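You operate a simulated robot arm through the tools that you are given. There is no shell and no other tool.

Carry out the task below with a simulated robot arm. There is one attempt and no reset: what you move stays moved.

TASK
Pump 3 strokes into the small white bucket, add 3 doses of powder, slide it under the stand mixer.
Fine: water first; spill nothing.

Only the result counts: the job must be done as asked and must still hold three seconds after the hand-in. Knocking over, shifting, dropping, spilling or breaking anything else fails it.

THE ROBOT
A 7-joint arm with a fingered hand, fixed in place. Base frame: the origin is on the floor under the middle of its stand, x ahead of it, y to its left, z up; the work surface is at about z = 620. Lengths are in mm, angles in degrees, forces in N, time in s.
It reaches about 1333 mm from its shoulder. Its first joint turns from -69.0 to 172.0 degrees. Payload 5 kg.
Tool frame: the origin (TCP) lies between the finger pads and is the grasp point; the fingertips stand 32 mm ahead of it; z points along the fingers, y is the line along which they close. The gripper opens to 160 mm; its body begins 89 mm behind the TCP. The gripper is a hand of 3 fingers: y runs from the thumb to the fingers, the wrist lies at [0, 0, -252] in the tool frame, and closing takes about 1.5 s.
Orientation is told as [roll, pitch, yaw] about the base's x, y, z axes, in that order, counted from this pose: with the fingers straight down and closing along the base's y, the tool's x points along the base's -x, its y along +y and its z along -z.

THE INTERFACE
- The arm moves only by the tool send_rows. Its argument "deltas" is a list of rows, each a list of 2 entries, a list of its own where there are three numbers: the turn, a rotation vector about the tool's x, y, z in units of 45 degrees (1.0 is 45 degrees), then the shift along the tool's x, y, z in units of 300 mm (1.0 is 300 mm). In form: [[[rx, ry, rz], [tx, ty, tz]], ...]. A call has 1 to 20 rows; each row is the pose to reach, as a shift and turn from the pose commanded when the call began, along the tool's axes at that moment. "grip" is the opening in per cent of the stroke, from 0 (shut) to 100 (fully open), set as the call begins (left out, the last holds). A call with a number of a shift or a turn outside -1 to 1 is refused whole. A row lasts 0.2 s, in which the tool goes at most 50 mm and 8.6 degrees; a call with a longer step from one row to the next is refused whole, and so is a gripper value outside its range. A pose out of reach is approached as far as the arm can. The call stops where the force on the tool passes 40 N (or 10 N more than at its start, if that is more) or the arm is blocked; 0.2 s more then pass. Each finger travels about 108 mm/s and halts on what it meets, pressing with about 25 N; the grip force reading is that of the motor and also rises with nothing between the fingers. The clock runs only during rows and for 0.2 s after the last one: add rows that repeat a pose to give the fingers time. The reply holds the time, the measured pose of the TCP, the force on the tool along the base axes, the opening and the grip force, in the units named above and with some noise, with the torque about the TCP (base axes, N m) and any sound that the robot's microphone picked up.
- Cameras (640 x 400 px; columns grow to the right, rows downward): "scene" is fixed at [62.1, -645.6, 1616.8]; the picture's right is [0.09, -1.00, 0.00], its down [-0.62, -0.05, -0.78] and it looks along [0.78, 0.07, -0.62] (base axes); focal length 350 px, centre (320, 200). "wrist" rides on the gripper at [65, -4, -116] in the tool frame; the picture's right is [0.06, 1.00, 0.00], its down [-0.87, 0.05, -0.49] and it looks along [-0.49, 0.03, 0.87] (tool axes); focal length 261 px, centre (320, 200). There is no depth. A picture from a camera that has moved, and an enlarged one, comes with that camera's place and axes in the base frame and with its lens. The place of the scene camera against the robot may be out by one fixed shift of up to 18 mm in any direction.
- get_image(camera): a new picture of that camera. The clock stands still meanwhile.
- move_column(by): slides the trunk up (or, below 0, down) by that many mm; the arm rides with it, the base frame stays. It gives what a move gives, with no picture.
- curl_fingers(finger1, finger2, thumb_bend): sets how far each is bent, from 0 (flat) to 100 (curled in); at 30 the hand is open as for a grip, at 70 the pads meet at the TCP. One left out holds its place. A second passes; each finger stops where it meets its share of the squeeze, and holds until it gets a number again. A gripper value or a shape takes the hand back. It gives what a move gives, with no picture; readings hold the bend of each and the force on the fingers (four entries, about 0 where the hand has none), thumb and palm.
- preshape(shape): the hand has 3 fingers and takes this shape, open, in about a second: jaw (thumb against the fingers, like two jaws); tri (thumb and two fingers); tip (a fingertip pinch); poke (one finger out to press); point (the index stretched); flat (the hand flat); cup (the hand cupped); fist (a fist). The gripper value then closes the fingers along that shape, each until it touches; the sizes above hold for jaw. It gives what a move gives, with no picture.
- enlarge(camera, box): a new picture of the part [left, top, right, bottom] of that camera's present view, enlarged. The clock stands still meanwhile.
- job_done(): hands the job in; it is judged then, once.

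Places have to be worked out from the pictures, the camera data and where the tool is seen. Open the gripper and draw the arm clear of the work before you hand the job in, unless the task says otherwise.

The tools are called as name(argument=value, ...) on one line, values as JSON. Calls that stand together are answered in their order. send_rows: Moves the arm, as the interface text tells. Its arguments: {"type":"object","properties":{"deltas":{"type":"array","items":{"type":"array"}},"grip":{"type":"number"}},"required":["deltas"]} The other tools are called the same way: move_column (by) moves the trunk up or down; preshape (shape) gives the hand a shape; curl_fingers (finger1, finger2, thumb_bend) moves the fingers one by one; get_image (camera) takes a picture; enlarge (camera, box) takes an enlarged picture of a part of a camera's view; job_done () hands the job in.

At the start:

```text
clock: 0.0
tcp_pos: [688.3, -406.1, 1346.5]
tcp_rot: [0.2, -0.1, -0.1]
wrist_force: [-0.2, -0.9, -0.4]
torque: [-0.01, 0.0, 0.02]
gripper_width: 160.0
gripper_force: 0.1
shape: jaw
bend: [30.0, 30.0, 30.0]
finger forces: [0.0, 0.0, 0.0, 0.0, 0.1, 0.0]
trunk travel left (down, up): [-603.0, 337.0]
```

scene: 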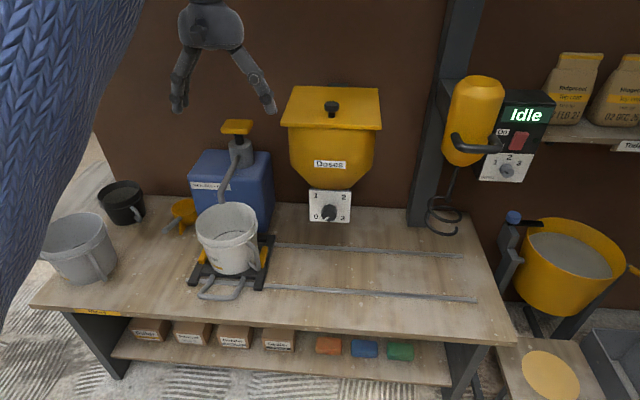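
wrist: 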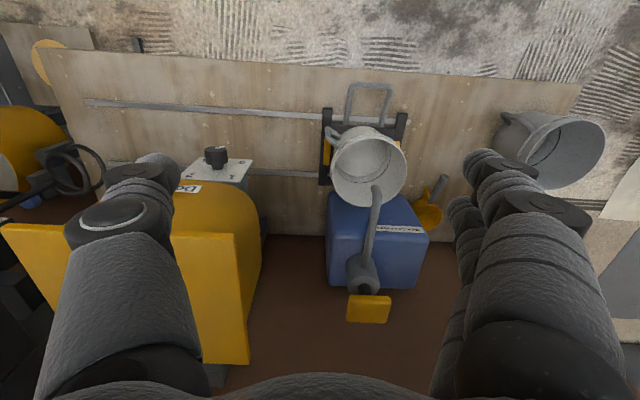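

I'll look closely at the scene first: a bucket sits on a sliding cradle under a pump spout, a powder dispenser with a dial is in the middle, and the mixer stand is on the right.

enlarge(camera="scene", box=[170, 100, 330, 200])

enlarge(camera="scene", box=[170, 190, 330, 310])

enlarge(camera="scene", box=[270, 80, 400, 240])

enlarge(camera="scene", box=[400, 60, 560, 260])

enlarge(camera="scene", box=[480, 180, 640, 400])

enlarge(camera="scene", box=[20, 160, 200, 320])

```text
4.00 times, centred on (250, 150) of scene
camera zoom: at [62.1, -645.6, 1616.8], right [0.09, -1.0, 0.0], down [-0.62, -0.05, -0.78], along [0.78, 0.07, -0.62], focal length 1398 px, centre (600, 400)
```

zoom: 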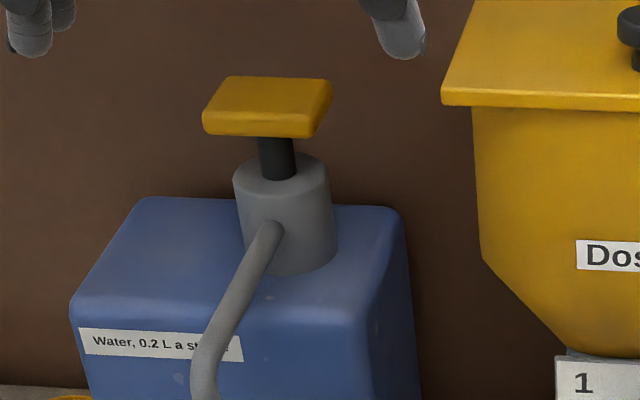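

```text
3.33 times, centred on (250, 250) of scene
camera zoom: at [62.1, -645.6, 1616.8], right [0.09, -1.0, 0.0], down [-0.62, -0.05, -0.78], along [0.78, 0.07, -0.62], focal length 1165 px, centre (553, 33)
```

zoom: 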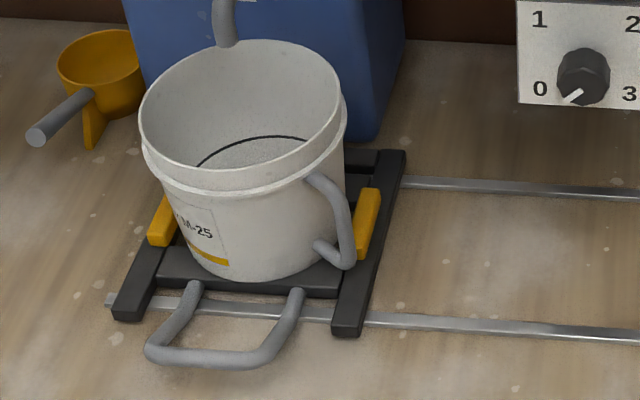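

```text
2.50 times, centred on (335, 160) of scene
camera zoom: at [62.1, -645.6, 1616.8], right [0.09, -1.0, 0.0], down [-0.62, -0.05, -0.78], along [0.78, 0.07, -0.62], focal length 874 px, centre (282, 300)
```

zoom: 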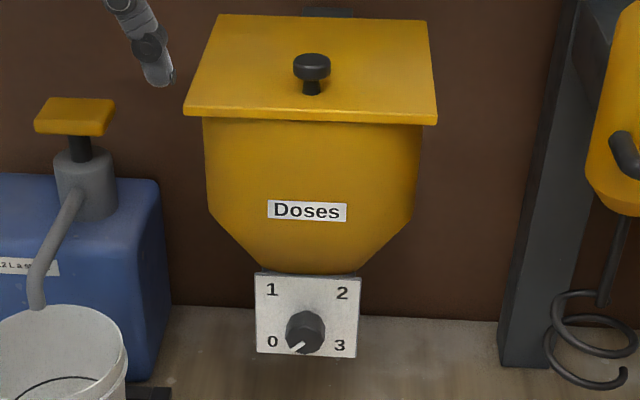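

```text
2.00 times, centred on (480, 160) of scene
camera zoom: at [62.1, -645.6, 1616.8], right [0.09, -1.0, 0.0], down [-0.62, -0.05, -0.78], along [0.78, 0.07, -0.62], focal length 699 px, centre (0, 280)
```

zoom: 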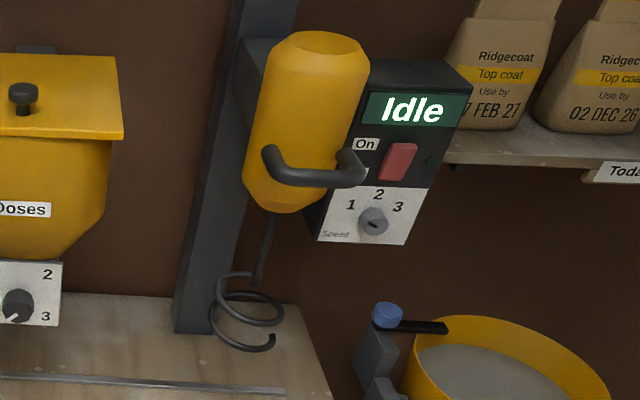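

```text
1.82 times, centred on (560, 290) of scene
camera zoom: at [62.1, -645.6, 1616.8], right [0.09, -1.0, 0.0], down [-0.62, -0.05, -0.78], along [0.78, 0.07, -0.62], focal length 636 px, centre (-116, 36)
```

zoom: 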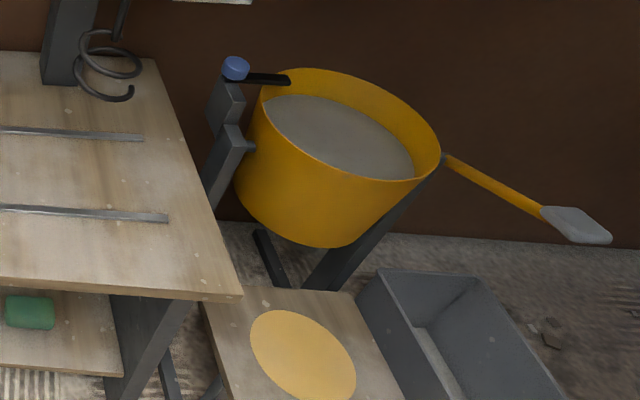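

```text
2.50 times, centred on (110, 240) of scene
camera zoom: at [62.1, -645.6, 1616.8], right [0.09, -1.0, 0.0], down [-0.62, -0.05, -0.78], along [0.78, 0.07, -0.62], focal length 874 px, centre (845, 100)
```

zoom: 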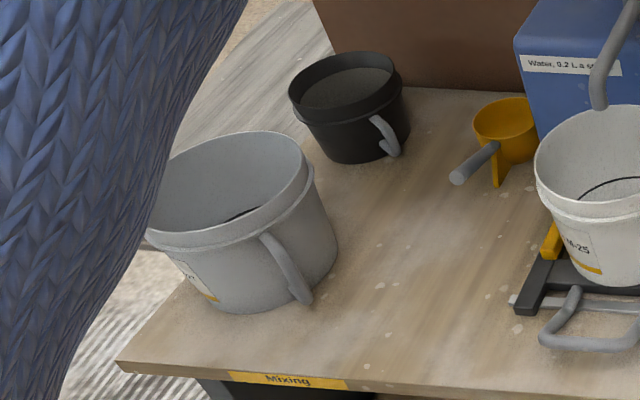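

The scene rays from both cameras agree: the pump head is near (1103, -273, 1081), the dose knob near (805, -603, 984), and the bucket cradle is centred around (905, -255). I'll close the fingers and travel high toward a point over the pump, then look again.

send_rows(deltas=[[[0, 0, 0], [-0.1, 0, 0]], [[0, 0, 0], [-0.25, 0.05, 0]], [[0, 0, 0], [-0.4, 0.12, 0]], [[0, 0, 0], [-0.55, 0.2, 0]], [[0, 0, 0], [-0.7, 0.28, 0]], [[0, 0, 0], [-0.85, 0.36, 0]], [[0, 0, 0], [-0.85, 0.36, 0]], [[0, 0, 0], [-0.85, 0.36, 0]]], grip=0)

get_image(camera="wrist")

get_image(camera="scene")

```text
refused: row 4 steps farther than a row can; nothing moved
```

```text
taken
camera wrist: at [622.4, -410.7, 1461.4], right [-0.06, 1.0, 0.0], down [0.87, 0.05, 0.5], along [0.49, 0.03, -0.87], focal length 261 px, centre (320, 200)
```

wrist: 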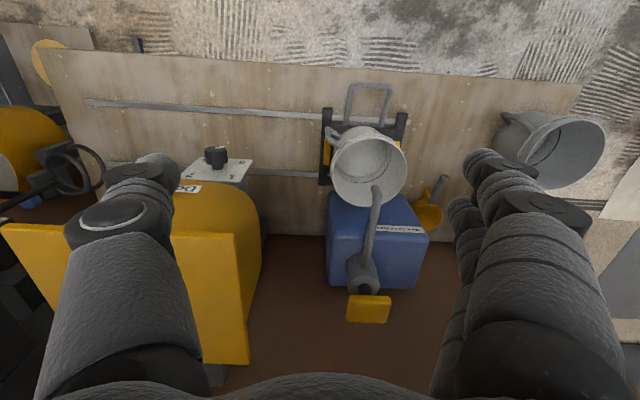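

```text
taken
```

scene: 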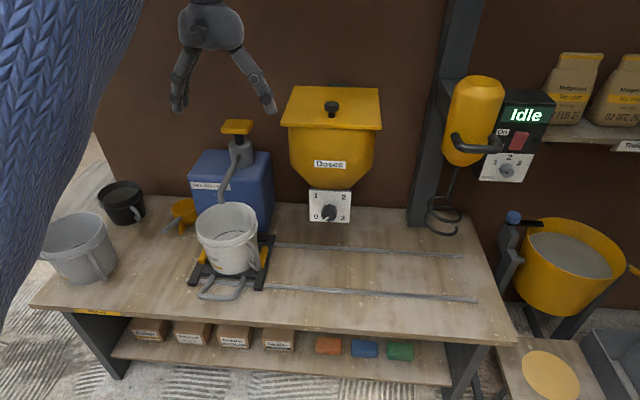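

The step was too long (over 50 mm), so nothing moved. I'll resend it with smaller steps.

send_rows(deltas=[[[0, 0, 0], [-0.1, 0, 0]], [[0, 0, 0], [-0.22, 0.05, 0]], [[0, 0, 0], [-0.35, 0.1, 0]], [[0, 0, 0], [-0.48, 0.16, 0]], [[0, 0, 0], [-0.61, 0.22, 0]], [[0, 0, 0], [-0.74, 0.28, 0]], [[0, 0, 0], [-0.85, 0.34, 0]], [[0, 0, 0], [-0.85, 0.34, 0]]], grip=0)

get_image(camera="wrist")

get_image(camera="scene")

```text
clock: 1.8
tcp_pos: [836.7, -342.1, 1262.9]
tcp_rot: [2.5, -4.1, -0.2]
wrist_force: [-0.1, -0.6, -0.2]
torque: [0.01, -0.02, 0.01]
gripper_width: 0.0
gripper_force: 25.0
shape: jaw
bend: [65.0, 65.0, 67.0]
finger forces: [0.1, 0.0, 0.1, 0.0, 0.0, 0.0]
out of reach, approached as far as the arm can: row 1, 2, 3, 4, 5, 6, 7, 8
trunk travel left (down, up): [-603.0, 337.0]
```

```text
taken
camera wrist: at [761.9, -352.6, 1373.7], right [-0.06, 1.0, 0.04], down [0.83, 0.03, 0.55], along [0.55, 0.07, -0.83], focal length 261 px, centre (320, 200)
```

wrist: 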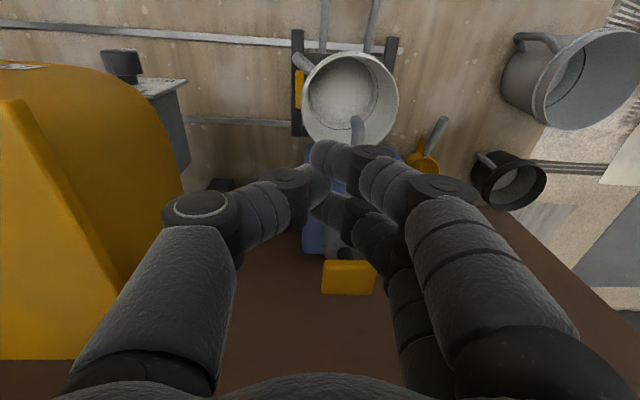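

```text
taken
```

scene: 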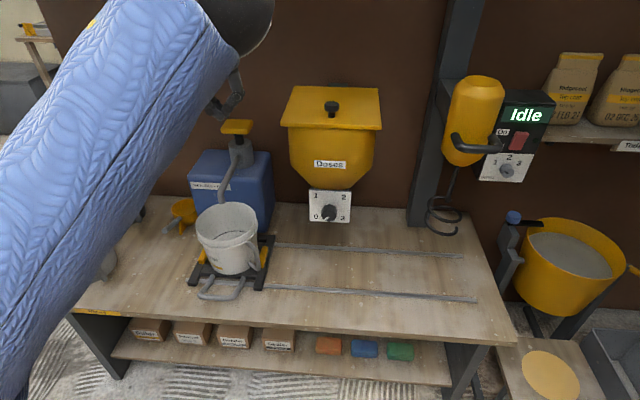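

The arm ran short of reach at this trunk height. I'll raise the trunk so the arm can reach down onto the pump from above.

move_column(by=250)

```text
clock: 4.4
tcp_pos: [835.9, -343.3, 1513.6]
tcp_rot: [2.5, -4.0, -0.2]
wrist_force: [0.4, 0.4, 0.4]
torque: [-0.01, 0.0, 0.02]
gripper_width: 0.0
gripper_force: 25.0
shape: jaw
bend: [65.0, 65.0, 67.0]
finger forces: [0.1, 0.0, 0.0, 0.0, 0.1, 0.1]
trunk travel left (down, up): [-853.0, 87.0]
```

Now a small downward move to see which reference pose the controller uses after the blocked reach.

send_rows(deltas=[[[0, 0, 0], [0, 0, 0.1]], [[0, 0, 0], [0, 0, 0.2]], [[0, 0, 0], [0, 0, 0.3]], [[0, 0, 0], [0, 0, 0.3]]])

```text
clock: 5.4
tcp_pos: [842.4, -339.1, 1421.4]
tcp_rot: [2.5, -4.0, -0.2]
wrist_force: [0.0, 1.2, -0.1]
torque: [0.04, -0.01, 0.02]
gripper_width: 0.1
gripper_force: 24.5
shape: jaw
bend: [65.0, 65.0, 67.0]
finger forces: [0.0, 0.1, 0.1, 0.0, 0.0, 0.0]
trunk travel left (down, up): [-853.0, 87.0]
```

The reference is the achieved pose. I'll level the hand and move over the pump head at about z=1300.

send_rows(deltas=[[[0.01, 0.01, 0], [-0.105, 0.025, 0.059]], [[0.02, 0.02, 0], [-0.21, 0.05, 0.118]], [[0.03, 0.035, 0], [-0.315, 0.076, 0.177]], [[0.035, 0.05, 0], [-0.42, 0.101, 0.237]], [[0.04, 0.06, 0], [-0.526, 0.127, 0.296]], [[0.045, 0.07, 0], [-0.63, 0.152, 0.355]], [[0.05, 0.08, 0], [-0.736, 0.178, 0.414]], [[0.056, 0.089, 0], [-0.842, 0.203, 0.474]], [[0.056, 0.089, 0], [-0.842, 0.203, 0.474]]])

get_image(camera="wrist")

get_image(camera="scene")

```text
clock: 7.4
tcp_pos: [918.1, -344.3, 1293.8]
tcp_rot: [0.2, -0.4, -0.1]
wrist_force: [-0.3, -0.6, -0.8]
torque: [-0.01, 0.01, 0.01]
gripper_width: 0.0
gripper_force: 24.9
shape: jaw
bend: [65.0, 65.0, 67.0]
finger forces: [0.0, 0.0, 0.0, 0.1, 0.0, 0.0]
out of reach, approached as far as the arm can: row 2, 3, 4, 5, 6, 7, 8, 9
trunk travel left (down, up): [-853.0, 87.0]
```

```text
taken
camera wrist: at [851.3, -349.5, 1409.4], right [-0.06, 1.0, 0.0], down [0.87, 0.05, 0.5], along [0.5, 0.03, -0.87], focal length 261 px, centre (320, 200)
```

wrist: 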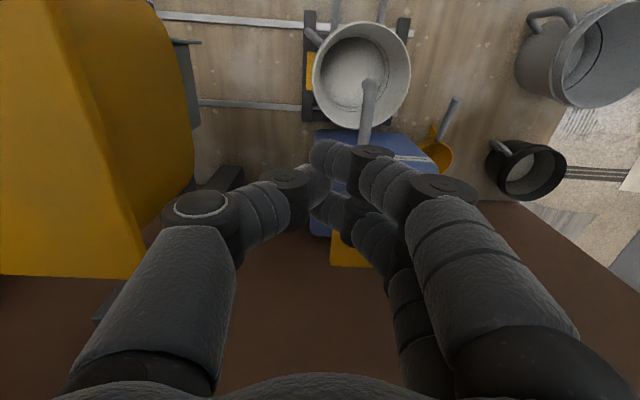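

```text
taken
```

scene: 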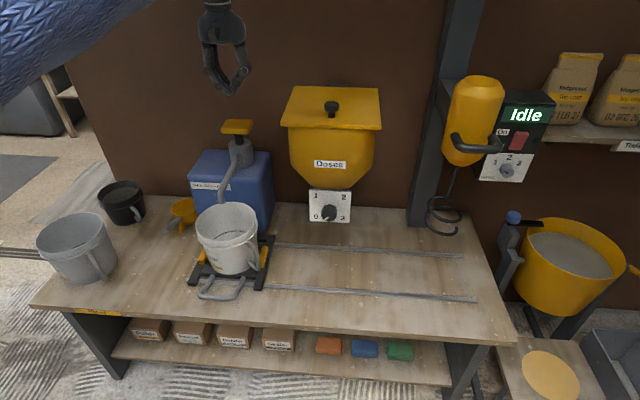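

At this trunk height a straight-down hand can't reach x=1103. Tilting the hand 45° forward brings the wrist back within reach, so I'll tilt and move up behind and above the pump head.

send_rows(deltas=[[[0, -0.125, 0], [-0.03, 0.03, 0.0]], [[0, -0.25, 0], [-0.06, 0.06, 0.0]], [[0, -0.375, 0], [-0.12, 0.09, 0.02]], [[0, -0.5, 0], [-0.2, 0.12, 0.05]], [[0, -0.625, 0], [-0.28, 0.15, 0.08]], [[0, -0.75, 0], [-0.36, 0.18, 0.12]], [[0, -0.875, 0], [-0.42, 0.21, 0.16]], [[0, -1.0, 0], [-0.473, 0.237, 0.2]], [[0, -1.0, 0], [-0.473, 0.237, 0.2]]])

get_image(camera="wrist")

get_image(camera="scene")

```text
clock: 9.4
tcp_pos: [1057.7, -271.3, 1232.5]
tcp_rot: [0.0, -45.1, -0.1]
wrist_force: [0.0, 0.0, 0.4]
torque: [-0.01, 0.02, 0.04]
gripper_width: 0.0
gripper_force: 25.5
shape: jaw
bend: [65.0, 65.0, 67.0]
finger forces: [0.1, 0.1, 0.0, 0.0, 0.0, 0.1]
trunk travel left (down, up): [-853.0, 87.0]
```

```text
taken
camera wrist: at [930.4, -275.1, 1267.6], right [-0.04, 1.0, -0.04], down [0.27, 0.05, 0.96], along [0.96, 0.03, -0.27], focal length 261 px, centre (320, 200)
```

wrist: 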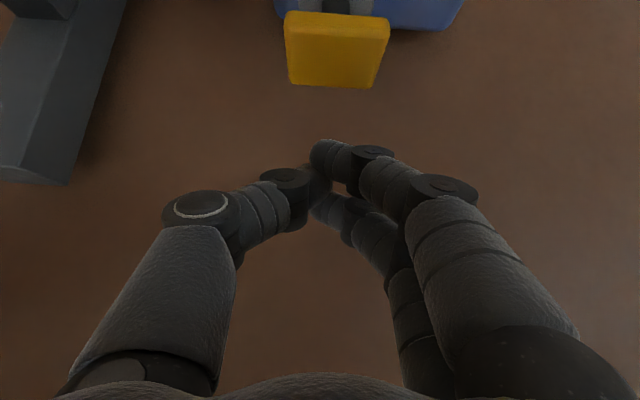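

```text
taken
```

scene: 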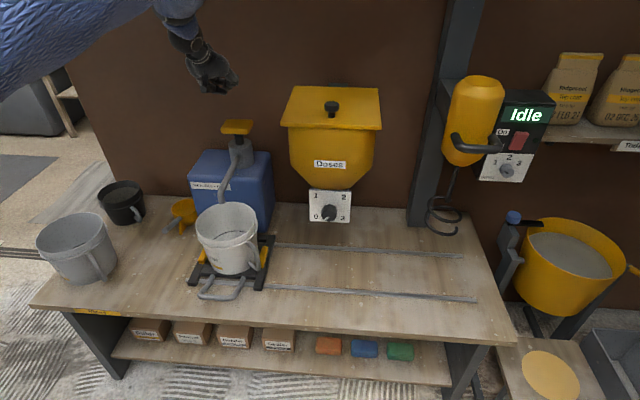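

The hand is tilted 45°, and the pump head is below and ahead of it, centred near (1131, -262, 1077). I'll lower toward it, stopping about 50 mm above to re-measure.

send_rows(deltas=[[[0, 0, 0], [0.015, 0.01, 0.08]], [[0, 0, 0], [0.04, 0.02, 0.16]], [[0, 0, 0], [0.06, 0.03, 0.24]], [[0, 0, 0], [0.075, 0.03, 0.311]], [[0, 0, 0], [0.075, 0.03, 0.311]]])

get_image(camera="wrist")

enlarge(camera="scene", box=[170, 40, 330, 200])

```text
clock: 10.6
tcp_pos: [1066.9, -292.4, 1182.5]
tcp_rot: [-0.1, -45.1, 0.0]
wrist_force: [0.6, 1.0, 1.2]
torque: [-0.01, 0.0, 0.01]
gripper_width: 0.1
gripper_force: 25.1
shape: jaw
bend: [65.0, 65.0, 67.0]
finger forces: [0.0, 0.0, 0.0, 0.0, 0.1, 0.0]
out of reach, approached as far as the arm can: row 1, 2, 3, 4, 5
trunk travel left (down, up): [-853.0, 87.0]
```

```text
taken
camera wrist: at [937.8, -296.1, 1216.9], right [-0.04, 1.0, -0.04], down [0.27, 0.05, 0.96], along [0.96, 0.03, -0.27], focal length 261 px, centre (320, 200)
```

wrist: 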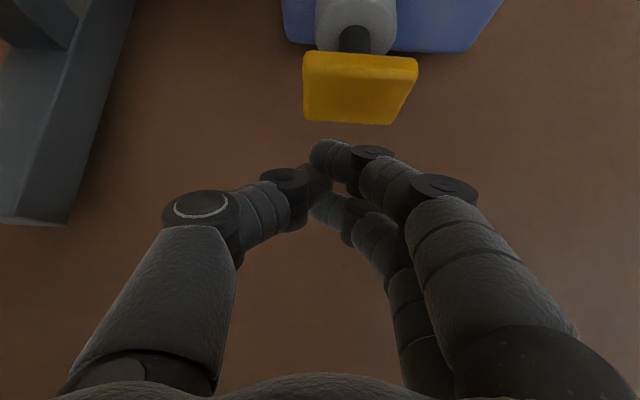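

```text
2.50 times, centred on (250, 120) of scene
camera zoom: at [62.1, -645.6, 1616.8], right [0.09, -1.0, 0.0], down [-0.62, -0.05, -0.78], along [0.78, 0.07, -0.62], focal length 874 px, centre (495, 400)
```

zoom: 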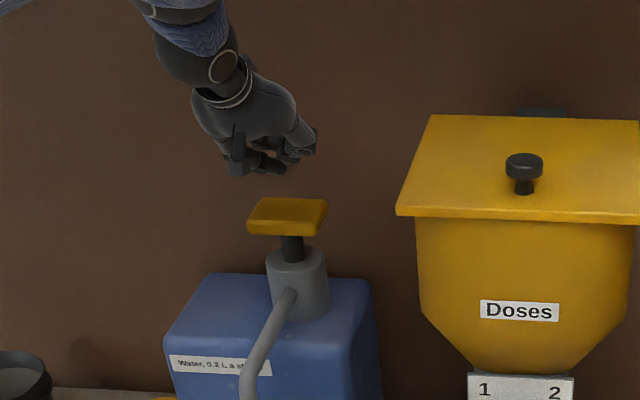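

The arm stopped short again at (1067, -292, 1182). I want to see how the arm is posed to understand what limits it.

get_image(camera="scene")

```text
taken
```

scene: 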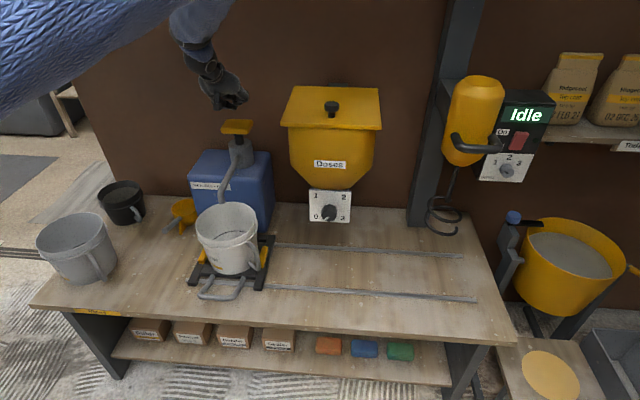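

The arm isn't fully stretched, so a wrist joint limit is the likelier constraint: the hand points along +x while the forearm comes in at about -18°. I'll yaw the hand to line up with the forearm and then try to continue.

send_rows(deltas=[[[0.08, 0, 0.08], [0, 0, 0]], [[0.16, 0, 0.16], [0, 0, 0]], [[0.2357, 0, 0.2357], [0, 0.03, 0]], [[0.2357, 0, 0.2357], [0, 0.1, 0]], [[0.2357, 0, 0.2357], [0, 0.1, 0]]])

```text
clock: 11.8
tcp_pos: [1030.0, -300.8, 1204.6]
tcp_rot: [0.1, -45.0, -15.0]
wrist_force: [0.4, -0.5, 0.2]
torque: [-0.03, 0.02, -0.01]
gripper_width: 0.1
gripper_force: 25.2
shape: jaw
bend: [65.0, 65.0, 67.0]
finger forces: [0.0, 0.0, 0.0, 0.1, 0.0, 0.0]
out of reach, approached as far as the arm can: row 1, 2, 3, 4, 5
trunk travel left (down, up): [-853.0, 87.0]
```

Yawing that way cost reach (it fell back to x=1030), so I'll swing the yaw the other way, to about +15°, and see whether reach improves.

send_rows(deltas=[[[-0.1, 0, -0.1], [0, 0, 0]], [[-0.2, 0, -0.2], [0, 0, 0]], [[-0.3, 0, -0.3], [0, 0, 0]], [[-0.4, 0, -0.4], [0, 0, 0]], [[-0.4714, 0, -0.4714], [0, 0, 0]], [[-0.4714, 0, -0.4714], [0, 0, 0]]])

```text
clock: 13.2
tcp_pos: [1031.3, -303.6, 1203.0]
tcp_rot: [-0.1, -45.1, 15.1]
wrist_force: [-0.3, -0.1, -0.4]
torque: [-0.01, -0.01, 0.02]
gripper_width: 0.0
gripper_force: 25.1
shape: jaw
bend: [65.0, 65.0, 67.0]
finger forces: [0.0, 0.1, 0.1, 0.1, 0.0, 0.0]
trunk travel left (down, up): [-853.0, 87.0]
```

With yaw +15° the pose holds fine. Now I'll try moving toward the pump head from here.

send_rows(deltas=[[[0, 0, 0], [-0.01, 0.01, 0.09]], [[0, 0, 0], [-0.025, 0.022, 0.18]], [[0, 0, 0], [-0.04, 0.035, 0.27]], [[0, 0, 0], [-0.051, 0.045, 0.347]], [[0, 0, 0], [-0.051, 0.045, 0.347]]])

```text
clock: 14.4
tcp_pos: [1079.8, -282.7, 1163.3]
tcp_rot: [-0.1, -45.0, 14.8]
wrist_force: [0.1, -0.9, -0.3]
torque: [0.01, -0.02, 0.01]
gripper_width: 0.0
gripper_force: 24.6
shape: jaw
bend: [65.0, 65.0, 67.0]
finger forces: [0.1, 0.0, 0.0, 0.0, 0.0, 0.0]
out of reach, approached as far as the arm can: row 3, 4, 5
trunk travel left (down, up): [-853.0, 87.0]
```

Reach improved a bit, to (1080, -283, 1163). I'll look at the arm shape and the head's position from here.

get_image(camera="scene")

get_image(camera="wrist")

```text
taken
```

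scene: 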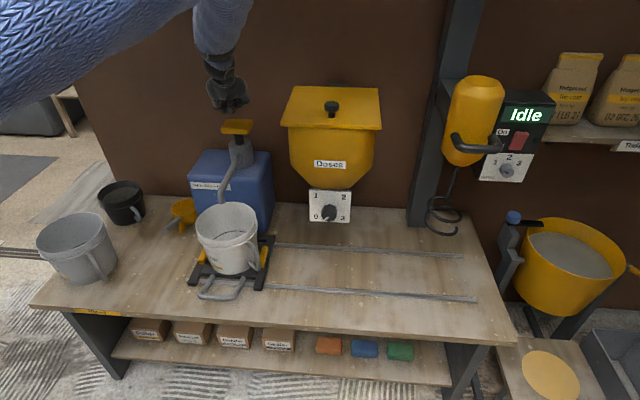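

```text
taken
camera wrist: at [956.3, -319.3, 1199.0], right [-0.3, 0.95, -0.04], down [0.24, 0.12, 0.96], along [0.92, 0.28, -0.27], focal length 261 px, centre (320, 200)
```

wrist: 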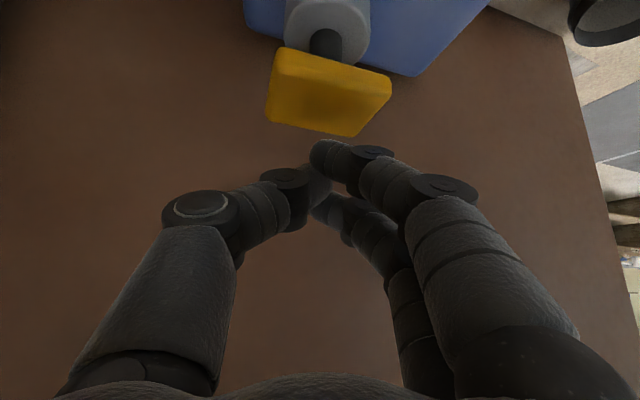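

The reach limit fits a sphere that favours the hand pointing toward +y at a shallower tilt and a lower trunk. I'll back off and up, turn the hand to about 60° tilt with yaw +30°, then lower the trunk.

send_rows(deltas=[[[0, 0, 0], [-0.034, 0.001, -0.13]], [[-0.066, -0.083, -0.05], [-0.068, 0.002, -0.26]], [[-0.132, -0.166, -0.1], [-0.102, 0.004, -0.39]], [[-0.2, -0.25, -0.15], [-0.136, 0.005, -0.524]], [[-0.264, -0.333, -0.203], [-0.136, 0.005, -0.524]], [[-0.264, -0.333, -0.203], [-0.136, 0.005, -0.524]]])

move_column(by=-130)

```text
clock: 15.8
tcp_pos: [997.9, -299.7, 1305.7]
tcp_rot: [-0.2, -60.1, 30.1]
wrist_force: [-0.5, 0.3, 0.4]
torque: [-0.01, 0.02, 0.01]
gripper_width: 0.0
gripper_force: 25.3
shape: jaw
bend: [65.0, 65.0, 67.0]
finger forces: [0.0, 0.1, 0.0, 0.1, 0.1, 0.1]
trunk travel left (down, up): [-853.0, 87.0]
```

```text
clock: 17.4
tcp_pos: [997.3, -301.0, 1174.1]
tcp_rot: [-0.1, -60.1, 30.0]
wrist_force: [-0.4, 0.4, -0.7]
torque: [-0.02, -0.01, 0.0]
gripper_width: 0.0
gripper_force: 24.5
shape: jaw
bend: [65.0, 65.0, 67.0]
finger forces: [0.1, 0.0, 0.0, 0.0, 0.0, 0.1]
trunk travel left (down, up): [-723.0, 217.0]
```

Both went as planned. Now I'll try extending to above the pump head at about (1100, -255, 1150).

send_rows(deltas=[[[0, 0, 0], [-0.03, -0.01, 0.091]], [[0, 0, 0], [-0.06, -0.02, 0.182]], [[0, 0, 0], [-0.09, -0.03, 0.273]], [[0, 0, 0], [-0.118, -0.039, 0.364]], [[0, 0, 0], [-0.118, -0.039, 0.364]]])

get_image(camera="wrist")

get_image(camera="scene")

```text
clock: 18.6
tcp_pos: [1099.6, -254.6, 1151.5]
tcp_rot: [-0.1, -60.1, 29.9]
wrist_force: [0.1, -0.5, 0.2]
torque: [0.0, 0.02, 0.02]
gripper_width: 0.1
gripper_force: 25.4
shape: jaw
bend: [65.0, 65.0, 67.0]
finger forces: [0.0, 0.0, 0.0, 0.0, 0.1, 0.1]
trunk travel left (down, up): [-723.0, 217.0]
```

```text
taken
camera wrist: at [986.2, -323.9, 1152.3], right [-0.52, 0.85, -0.05], down [-0.02, 0.05, 1.0], along [0.85, 0.52, -0.01], focal length 261 px, centre (320, 200)
```

wrist: 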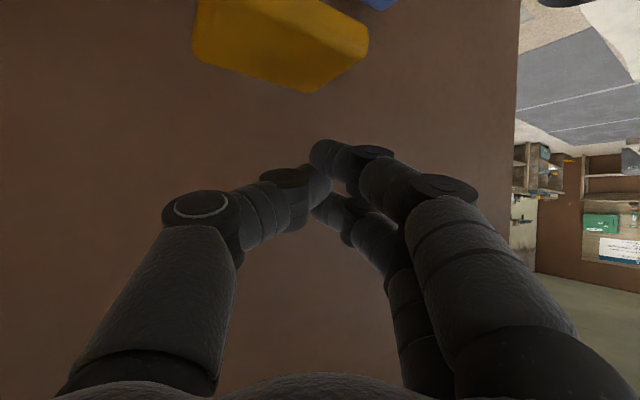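

```text
taken
```

scene: 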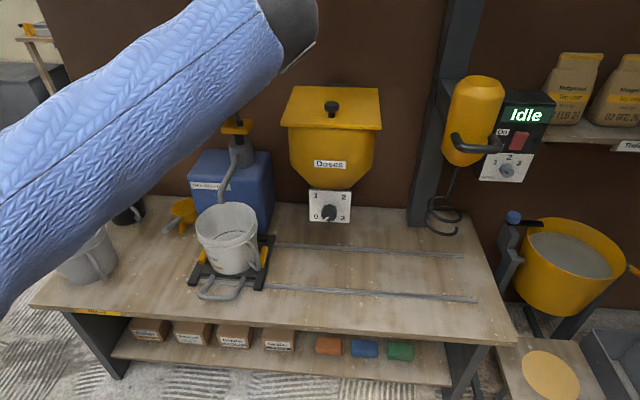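

Now the hand reaches (1100, -255, 1151) without being blocked. I'll zoom in on the wrist view to place the pump head relative to the fingertips.

enlarge(camera="wrist", box=[160, 0, 420, 200])

enlarge(camera="scene", box=[190, 90, 290, 170])

```text
2.00 times, centred on (290, 100) of wrist
camera zoom: at [986.2, -323.9, 1152.3], right [-0.52, 0.85, -0.05], down [-0.02, 0.05, 1.0], along [0.85, 0.52, -0.01], focal length 521 px, centre (380, 400)
```

zoom: 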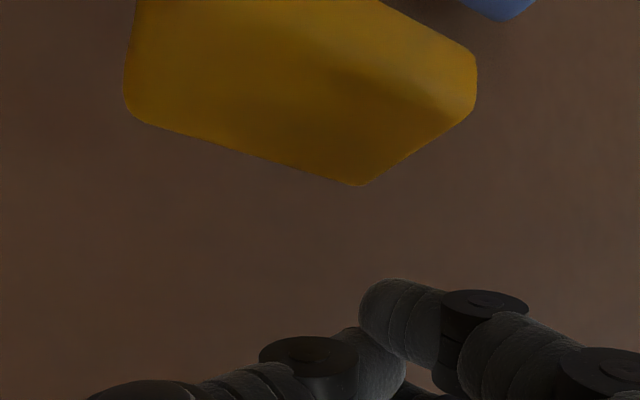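

```text
5.00 times, centred on (240, 130) of scene
camera zoom: at [62.1, -645.6, 1616.8], right [0.09, -1.0, 0.0], down [-0.62, -0.05, -0.78], along [0.78, 0.07, -0.62], focal length 1748 px, centre (720, 550)
```

zoom: 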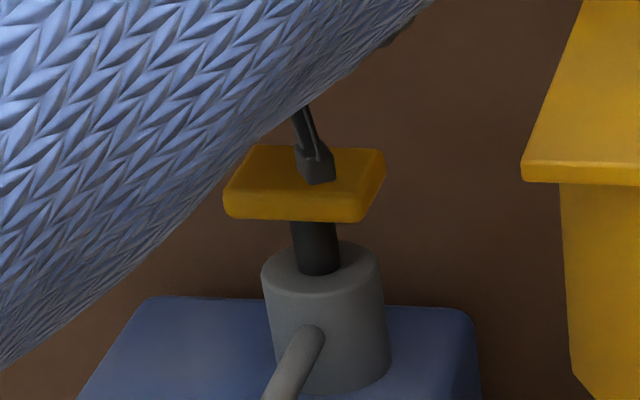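

Combining several wrist views puts the pump plate centre at about (1153, -261) with its top near z=1053. To gain reach margin I'll raise the hand, then lower the trunk another 100 mm.

send_rows(deltas=[[[0, 0, 0], [-0.09, -0.008, -0.085]], [[0, 0, 0], [-0.18, -0.016, -0.17]], [[0, 0, 0], [-0.266, -0.024, -0.259]], [[0, 0, 0], [-0.266, -0.024, -0.259]]])

move_column(by=-100)

```text
clock: 19.6
tcp_pos: [1080.6, -274.7, 1256.9]
tcp_rot: [0.0, -60.0, 29.9]
wrist_force: [0.2, 0.5, -0.8]
torque: [0.02, -0.01, 0.0]
gripper_width: 0.0
gripper_force: 25.1
shape: jaw
bend: [65.0, 65.0, 67.0]
finger forces: [0.1, 0.0, 0.1, 0.0, 0.0, 0.0]
trunk travel left (down, up): [-723.0, 217.0]
```

```text
clock: 20.9
tcp_pos: [1079.3, -274.4, 1158.7]
tcp_rot: [-0.1, -60.1, 29.9]
wrist_force: [-0.2, 0.1, 0.2]
torque: [-0.02, 0.01, -0.01]
gripper_width: 0.1
gripper_force: 24.9
shape: jaw
bend: [65.0, 65.0, 67.0]
finger forces: [0.0, 0.0, 0.0, 0.0, 0.0, 0.0]
trunk travel left (down, up): [-623.0, 317.0]
```

Trunk is now at +20. I'll move to directly above the plate centre with the fingertips about 60 mm clear.

send_rows(deltas=[[[0, 0, 0], [0.005, -0.04, 0.087]], [[0, 0, 0], [0.011, -0.083, 0.173]], [[0, 0, 0], [0.011, -0.083, 0.173]]])

enlarge(camera="wrist", box=[160, 0, 480, 200])

get_image(camera="scene")

```text
clock: 21.7
tcp_pos: [1128.6, -272.5, 1131.2]
tcp_rot: [0.0, -60.1, 29.9]
wrist_force: [-1.1, -0.3, 0.1]
torque: [0.02, 0.0, 0.04]
gripper_width: 0.0
gripper_force: 25.3
shape: jaw
bend: [65.0, 65.0, 67.0]
finger forces: [0.1, 0.0, 0.0, 0.0, 0.0, 0.1]
trunk travel left (down, up): [-623.0, 317.0]
```

```text
2.00 times, centred on (320, 100) of wrist
camera zoom: at [1015.3, -343.0, 1132.0], right [-0.52, 0.85, -0.05], down [-0.02, 0.05, 1.0], along [0.85, 0.52, -0.01], focal length 521 px, centre (320, 400)
```

zoom: 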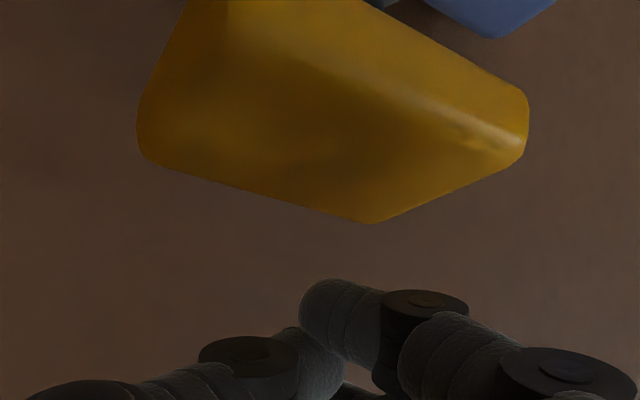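

```text
taken
```

scene: 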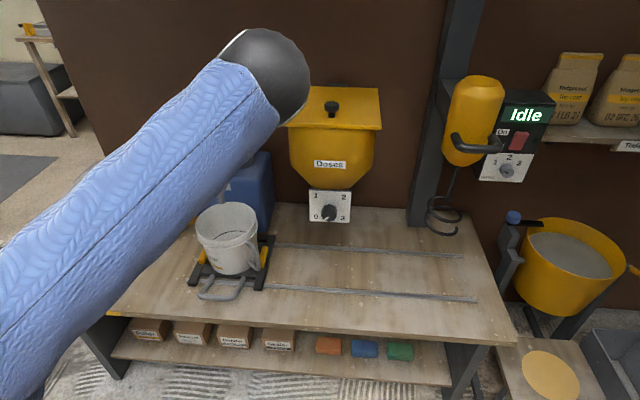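

The plate spans about x 1117–1195, y -307 to -215, so the fingertips are over its middle. I'll lower straight down in small steps to find contact.

send_rows(deltas=[[[0, 0, 0], [0.0289, 0, 0.0167]], [[0, 0, 0], [0.0577, 0, 0.0333]], [[0, 0, 0], [0.0722, 0, 0.0417]], [[0, 0, 0], [0.0866, 0, 0.05]], [[0, 0, 0], [0.101, 0, 0.0583]], [[0, 0, 0], [0.1155, 0, 0.0667]], [[0, 0, 0], [0.1299, 0, 0.075]]])

```text
clock: 23.3
tcp_pos: [1129.6, -273.9, 1084.2]
tcp_rot: [0.0, -60.1, 30.0]
wrist_force: [0.7, 0.5, 3.5]
torque: [0.05, -0.09, 0.0]
gripper_width: 0.1
gripper_force: 24.8
shape: jaw
bend: [65.0, 65.0, 67.0]
finger forces: [0.0, 0.0, 0.0, 0.0, 0.0, 0.1]
trunk travel left (down, up): [-623.0, 317.0]
```

A small upward force (3.5 N) at z=1084 suggests first contact. I'll keep pressing down in small steps.

send_rows(deltas=[[[0, 0, 0], [0.0144, 0, 0.0083]], [[0, 0, 0], [0.0289, 0, 0.0167]], [[0, 0, 0], [0.0433, 0, 0.025]], [[0, 0, 0], [0.0577, 0, 0.0333]], [[0, 0, 0], [0.0577, 0, 0.0333]]])

```text
clock: 24.5
tcp_pos: [1128.4, -273.8, 1065.2]
tcp_rot: [-0.2, -60.1, 30.0]
wrist_force: [2.1, 0.0, 6.8]
torque: [0.08, -0.17, 0.02]
gripper_width: 0.0
gripper_force: 24.8
shape: jaw
bend: [66.0, 65.0, 67.0]
finger forces: [0.0, 0.0, 0.0, 0.1, 0.1, 0.0]
trunk travel left (down, up): [-623.0, 317.0]
```

The force is rising gently like a spring (6.8 N). I'll continue down toward the bottom of the stroke.

send_rows(deltas=[[[0, 0, 0], [0.0144, 0, 0.0083]], [[0, 0, 0], [0.0289, 0, 0.0167]], [[0, 0, 0], [0.0433, 0, 0.025]], [[0, 0, 0], [0.0577, 0, 0.0333]], [[0, 0, 0], [0.0722, 0, 0.0417]], [[0, 0, 0], [0.0866, 0, 0.05]], [[0, 0, 0], [0.0866, 0, 0.05]]])

get_image(camera="scene")

get_image(camera="wrist")

```text
clock: 26.0
tcp_pos: [1131.8, -271.7, 1046.9]
tcp_rot: [-0.5, -61.0, 30.2]
wrist_force: [-0.6, 0.6, 15.3]
torque: [0.18, -0.25, 0.02]
gripper_width: 0.2
gripper_force: 24.8
shape: jaw
bend: [67.0, 65.0, 67.0]
finger forces: [30.3, 0.0, 0.1, 0.1, 0.0, 0.2]
trunk travel left (down, up): [-623.0, 317.0]
stopped in row 7: the force on the tool passed its limit at 42 N (the readings are from after the stop); the commanded pose is now the measured one
```

```text
taken
```

scene: 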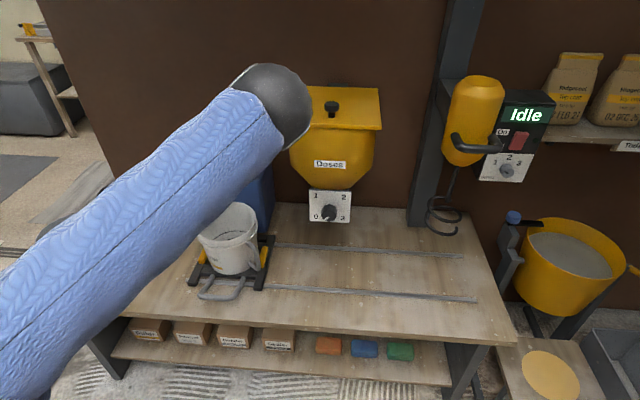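

```text
taken
camera wrist: at [1018.1, -341.6, 1045.8], right [-0.52, 0.85, -0.06], down [-0.04, 0.05, 1.0], along [0.85, 0.52, 0.01], focal length 261 px, centre (320, 200)
```

wrist: 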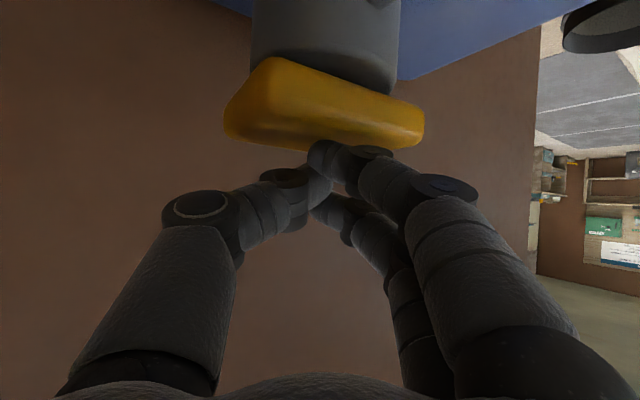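

The plate bottomed out against the neck (42 N), a stroke of roughly 40 mm. I'll check the bucket for water before releasing.

enlarge(camera="scene", box=[180, 190, 290, 300])

```text
3.64 times, centred on (235, 245) of scene
camera zoom: at [62.1, -645.6, 1616.8], right [0.09, -1.0, 0.0], down [-0.62, -0.05, -0.78], along [0.78, 0.07, -0.62], focal length 1271 px, centre (629, 36)
```

zoom: 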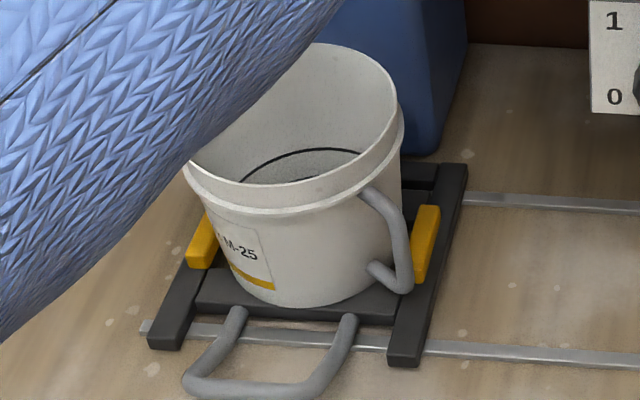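

I'll release the pump by rising 50 mm so the head can spring back, then check.

send_rows(deltas=[[[0, 0.005, 0], [-0.0289, 0, -0.0167]], [[0, 0.01, 0], [-0.0577, 0, -0.0333]], [[0, 0.015, 0], [-0.0866, 0, -0.05]], [[0, 0.02, 0], [-0.1155, 0, -0.0667]], [[0, 0.02, 0], [-0.1443, 0, -0.0833]], [[0, 0.02, 0], [-0.1443, 0, -0.0833]]])

get_image(camera="wrist")

enlarge(camera="scene", box=[180, 190, 290, 300])

```text
clock: 27.4
tcp_pos: [1131.9, -274.1, 1092.5]
tcp_rot: [-0.2, -59.7, 30.1]
wrist_force: [-0.8, 0.0, 1.7]
torque: [-0.01, -0.02, 0.05]
gripper_width: 0.1
gripper_force: 24.8
shape: jaw
bend: [66.0, 65.0, 67.0]
finger forces: [0.0, 0.0, 0.0, 0.0, 0.1, 0.0]
trunk travel left (down, up): [-623.0, 317.0]
```

```text
taken
camera wrist: at [1017.0, -343.8, 1094.0], right [-0.52, 0.85, -0.06], down [-0.02, 0.06, 1.0], along [0.85, 0.52, -0.02], focal length 261 px, centre (320, 200)
```

wrist: 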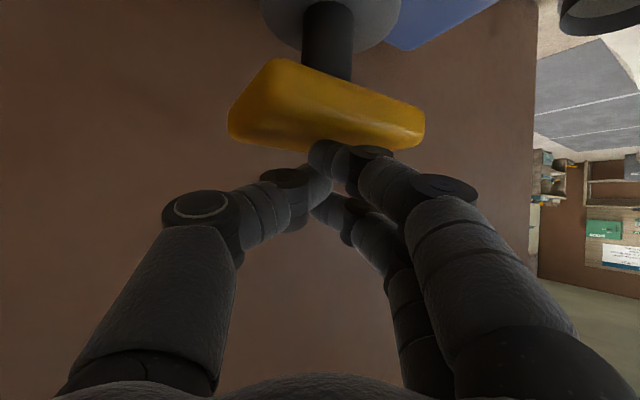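

```text
3.64 times, centred on (235, 245) of scene
camera zoom: at [62.1, -645.6, 1616.8], right [0.09, -1.0, 0.0], down [-0.62, -0.05, -0.78], along [0.78, 0.07, -0.62], focal length 1271 px, centre (629, 36)
```

zoom: 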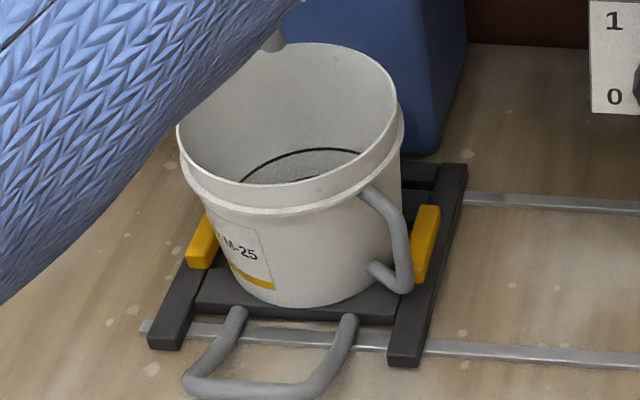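

The plate followed the fingers back up. I'll rise a little further so it fully returns, and zoom tightly into the bucket interior to see if water arrived.

send_rows(deltas=[[[0, 0, 0], [-0.0289, 0, -0.0167]], [[0, 0, 0], [-0.0577, 0, -0.0333]], [[0, 0, 0], [-0.0577, 0, -0.0333]]])

enlarge(camera="scene", box=[200, 200, 260, 245])

get_image(camera="wrist")

```text
clock: 28.2
tcp_pos: [1130.3, -272.4, 1110.6]
tcp_rot: [-0.3, -59.7, 30.0]
wrist_force: [0.6, -0.1, -0.5]
torque: [-0.01, 0.0, 0.0]
gripper_width: 0.0
gripper_force: 25.0
shape: jaw
bend: [66.0, 65.0, 67.0]
finger forces: [0.0, 0.1, 0.0, 0.0, 0.1, 0.0]
trunk travel left (down, up): [-623.0, 317.0]
```

```text
8.89 times, centred on (230, 222) of scene
camera zoom: at [62.1, -645.6, 1616.8], right [0.09, -1.0, 0.0], down [-0.62, -0.05, -0.78], along [0.78, 0.07, -0.62], focal length 3107 px, centre (1120, 0)
```

zoom: 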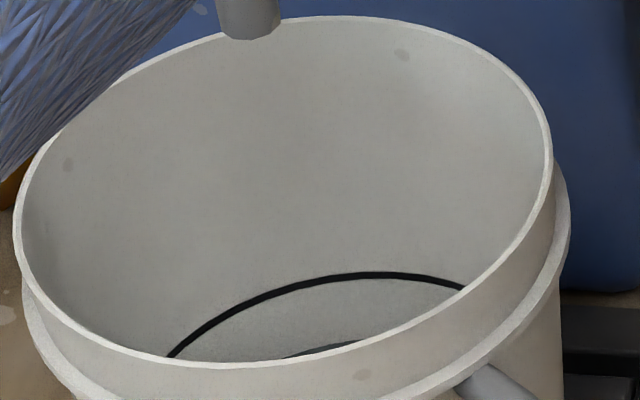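

```text
taken
camera wrist: at [1017.5, -342.6, 1113.2], right [-0.52, 0.85, -0.06], down [-0.02, 0.06, 1.0], along [0.85, 0.52, -0.02], focal length 261 px, centre (320, 200)
```

wrist: 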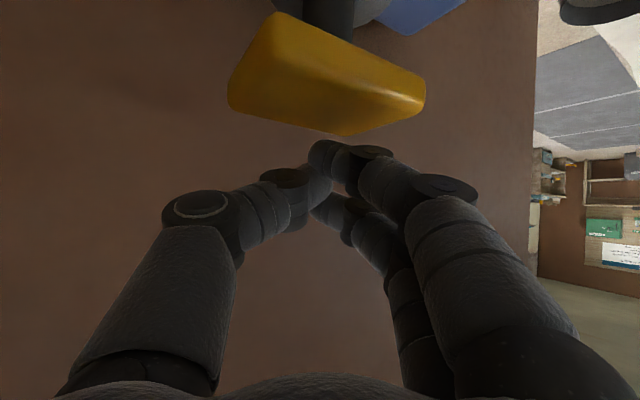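

The head is free again and a sliver of water surface now shows inside the bucket below the black mark. Now the second stroke: press down to the bottom.

send_rows(deltas=[[[0, 0, 0], [0.0289, 0, 0.0167]], [[0, 0, 0], [0.0577, 0, 0.0333]], [[0, 0, 0], [0.0866, 0, 0.05]], [[0, 0, 0], [0.1155, 0, 0.0667]], [[0, 0, 0], [0.1443, 0, 0.0833]], [[0, 0, 0], [0.1588, 0, 0.0917]], [[0, 0, 0], [0.1732, 0, 0.1]], [[0, 0, 0], [0.1876, 0, 0.1083]], [[0, 0, 0], [0.2021, 0, 0.1167]], [[0, 0, 0], [0.2165, 0, 0.125]], [[0, 0, 0], [0.2165, 0, 0.125]]])

```text
clock: 30.7
tcp_pos: [1133.2, -273.0, 1047.2]
tcp_rot: [-0.4, -60.5, 30.3]
wrist_force: [-1.3, 2.9, 16.3]
torque: [0.25, -0.24, 0.02]
gripper_width: 0.2
gripper_force: 24.7
shape: jaw
bend: [67.0, 65.0, 67.0]
finger forces: [30.9, 0.0, 0.0, 0.1, 0.0, 0.1]
trunk travel left (down, up): [-623.0, 317.0]
stopped in row 11: the force on the tool passed its limit at 41 N (the readings are from after the stop); the commanded pose is now the measured one
```

The second stroke bottomed out the same way (41 N). I'll release upward fully.

send_rows(deltas=[[[0, 0.005, 0], [-0.0289, 0, -0.0167]], [[0, 0.01, 0], [-0.0577, 0, -0.0333]], [[0, 0.01, 0], [-0.0866, 0, -0.05]], [[0, 0.01, 0], [-0.1155, 0, -0.0667]], [[0, 0.01, 0], [-0.1443, 0, -0.0833]], [[0, 0.01, 0], [-0.1732, 0, -0.1]], [[0, 0.01, 0], [-0.1848, 0, -0.1067]], [[0, 0.01, 0], [-0.1848, 0, -0.1067]]])

enlarge(camera="scene", box=[200, 200, 260, 245])

get_image(camera="wrist")

```text
clock: 32.5
tcp_pos: [1132.3, -274.1, 1105.8]
tcp_rot: [-0.5, -59.7, 30.2]
wrist_force: [-0.5, -0.4, 0.1]
torque: [-0.05, -0.01, -0.01]
gripper_width: 0.0
gripper_force: 25.0
shape: jaw
bend: [66.0, 65.0, 67.0]
finger forces: [0.0, 0.1, 0.0, 0.0, 0.0, 0.0]
trunk travel left (down, up): [-623.0, 317.0]
```

```text
8.89 times, centred on (230, 222) of scene
camera zoom: at [62.1, -645.6, 1616.8], right [0.09, -1.0, 0.0], down [-0.62, -0.05, -0.78], along [0.78, 0.07, -0.62], focal length 3107 px, centre (1120, 0)
```

zoom: 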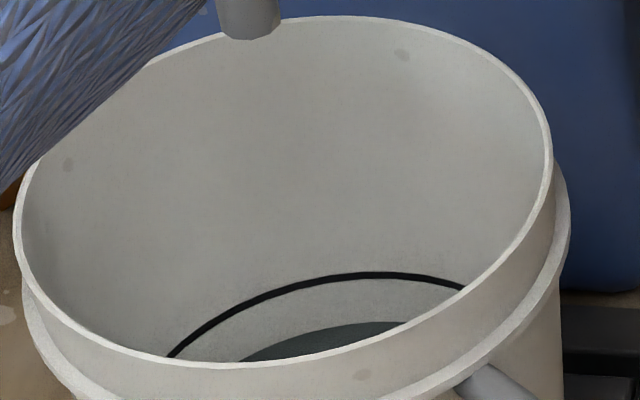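

```text
taken
camera wrist: at [1019.1, -343.9, 1108.3], right [-0.52, 0.85, -0.06], down [-0.02, 0.06, 1.0], along [0.85, 0.52, -0.02], focal length 261 px, centre (320, 200)
```

wrist: 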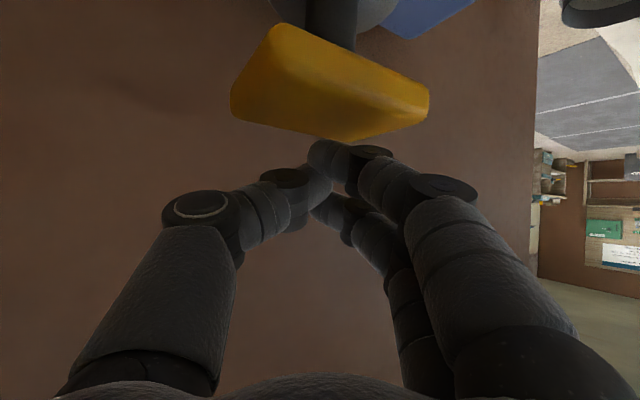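

The water surface is clearly higher after stroke two. Now the third and final stroke.

send_rows(deltas=[[[0, 0, 0], [0.0289, 0, 0.0167]], [[0, 0, 0], [0.0577, 0, 0.0333]], [[0, 0, 0], [0.0866, 0, 0.05]], [[0, 0, 0], [0.1155, 0, 0.0667]], [[0, 0, 0], [0.1443, 0, 0.0833]], [[0, 0, 0], [0.1588, 0, 0.0917]], [[0, 0, 0], [0.1732, 0, 0.1]], [[0, 0, 0], [0.1876, 0, 0.1083]], [[0, 0, 0], [0.2021, 0, 0.1167]], [[0, 0, 0], [0.2021, 0, 0.1167]]])

```text
clock: 34.8
tcp_pos: [1133.1, -272.3, 1046.7]
tcp_rot: [-0.8, -60.6, 30.5]
wrist_force: [-1.1, 2.0, 16.3]
torque: [0.17, -0.2, 0.06]
gripper_width: 0.1
gripper_force: 25.5
shape: jaw
bend: [67.0, 65.0, 67.0]
finger forces: [0.0, 0.1, 0.1, 0.0, 0.0, 0.0]
trunk travel left (down, up): [-623.0, 317.0]
stopped in row 10: the force on the tool passed its limit at 41 N (the readings are from after the stop); the commanded pose is now the measured one
```

Third stroke bottomed out. I'll release and rise well clear of the pump.

send_rows(deltas=[[[0, 0.01, 0], [-0.0289, 0, -0.0167]], [[0, 0.01, 0], [-0.0577, 0, -0.0333]], [[0, 0.01, 0], [-0.0866, 0, -0.05]], [[0, 0.01, 0], [-0.1155, 0, -0.0667]], [[0, 0.01, 0], [-0.1443, 0, -0.0833]], [[0, 0.01, 0], [-0.1732, 0, -0.1]], [[0, 0.01, 0], [-0.231, 0, -0.133]], [[0, 0.01, 0], [-0.289, 0, -0.167]], [[0, 0.01, 0], [-0.289, 0, -0.167]]])

enlarge(camera="scene", box=[200, 200, 260, 245])

get_image(camera="scene")

```text
clock: 36.8
tcp_pos: [1132.5, -271.6, 1141.6]
tcp_rot: [-0.7, -59.7, 30.4]
wrist_force: [0.0, 1.0, -1.1]
torque: [0.01, 0.0, -0.02]
gripper_width: 0.0
gripper_force: 25.1
shape: jaw
bend: [66.0, 65.0, 67.0]
finger forces: [0.0, 0.0, 0.0, 0.1, 0.0, 0.1]
trunk travel left (down, up): [-623.0, 317.0]
```

```text
8.89 times, centred on (230, 222) of scene
camera zoom: at [62.1, -645.6, 1616.8], right [0.09, -1.0, 0.0], down [-0.62, -0.05, -0.78], along [0.78, 0.07, -0.62], focal length 3107 px, centre (1120, 0)
```

zoom: 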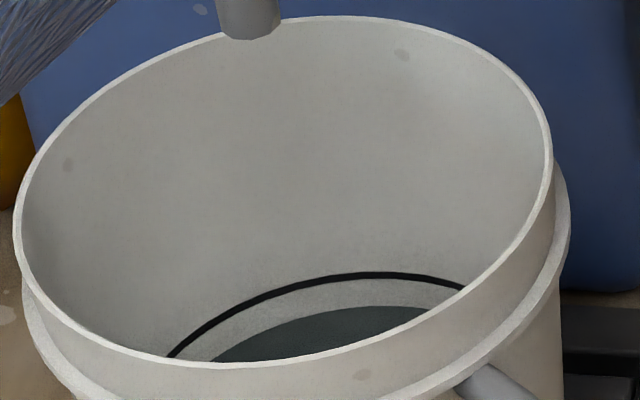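

```text
taken
```

scene: 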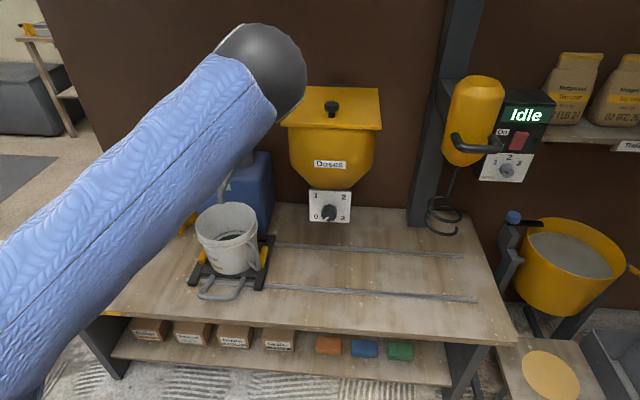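

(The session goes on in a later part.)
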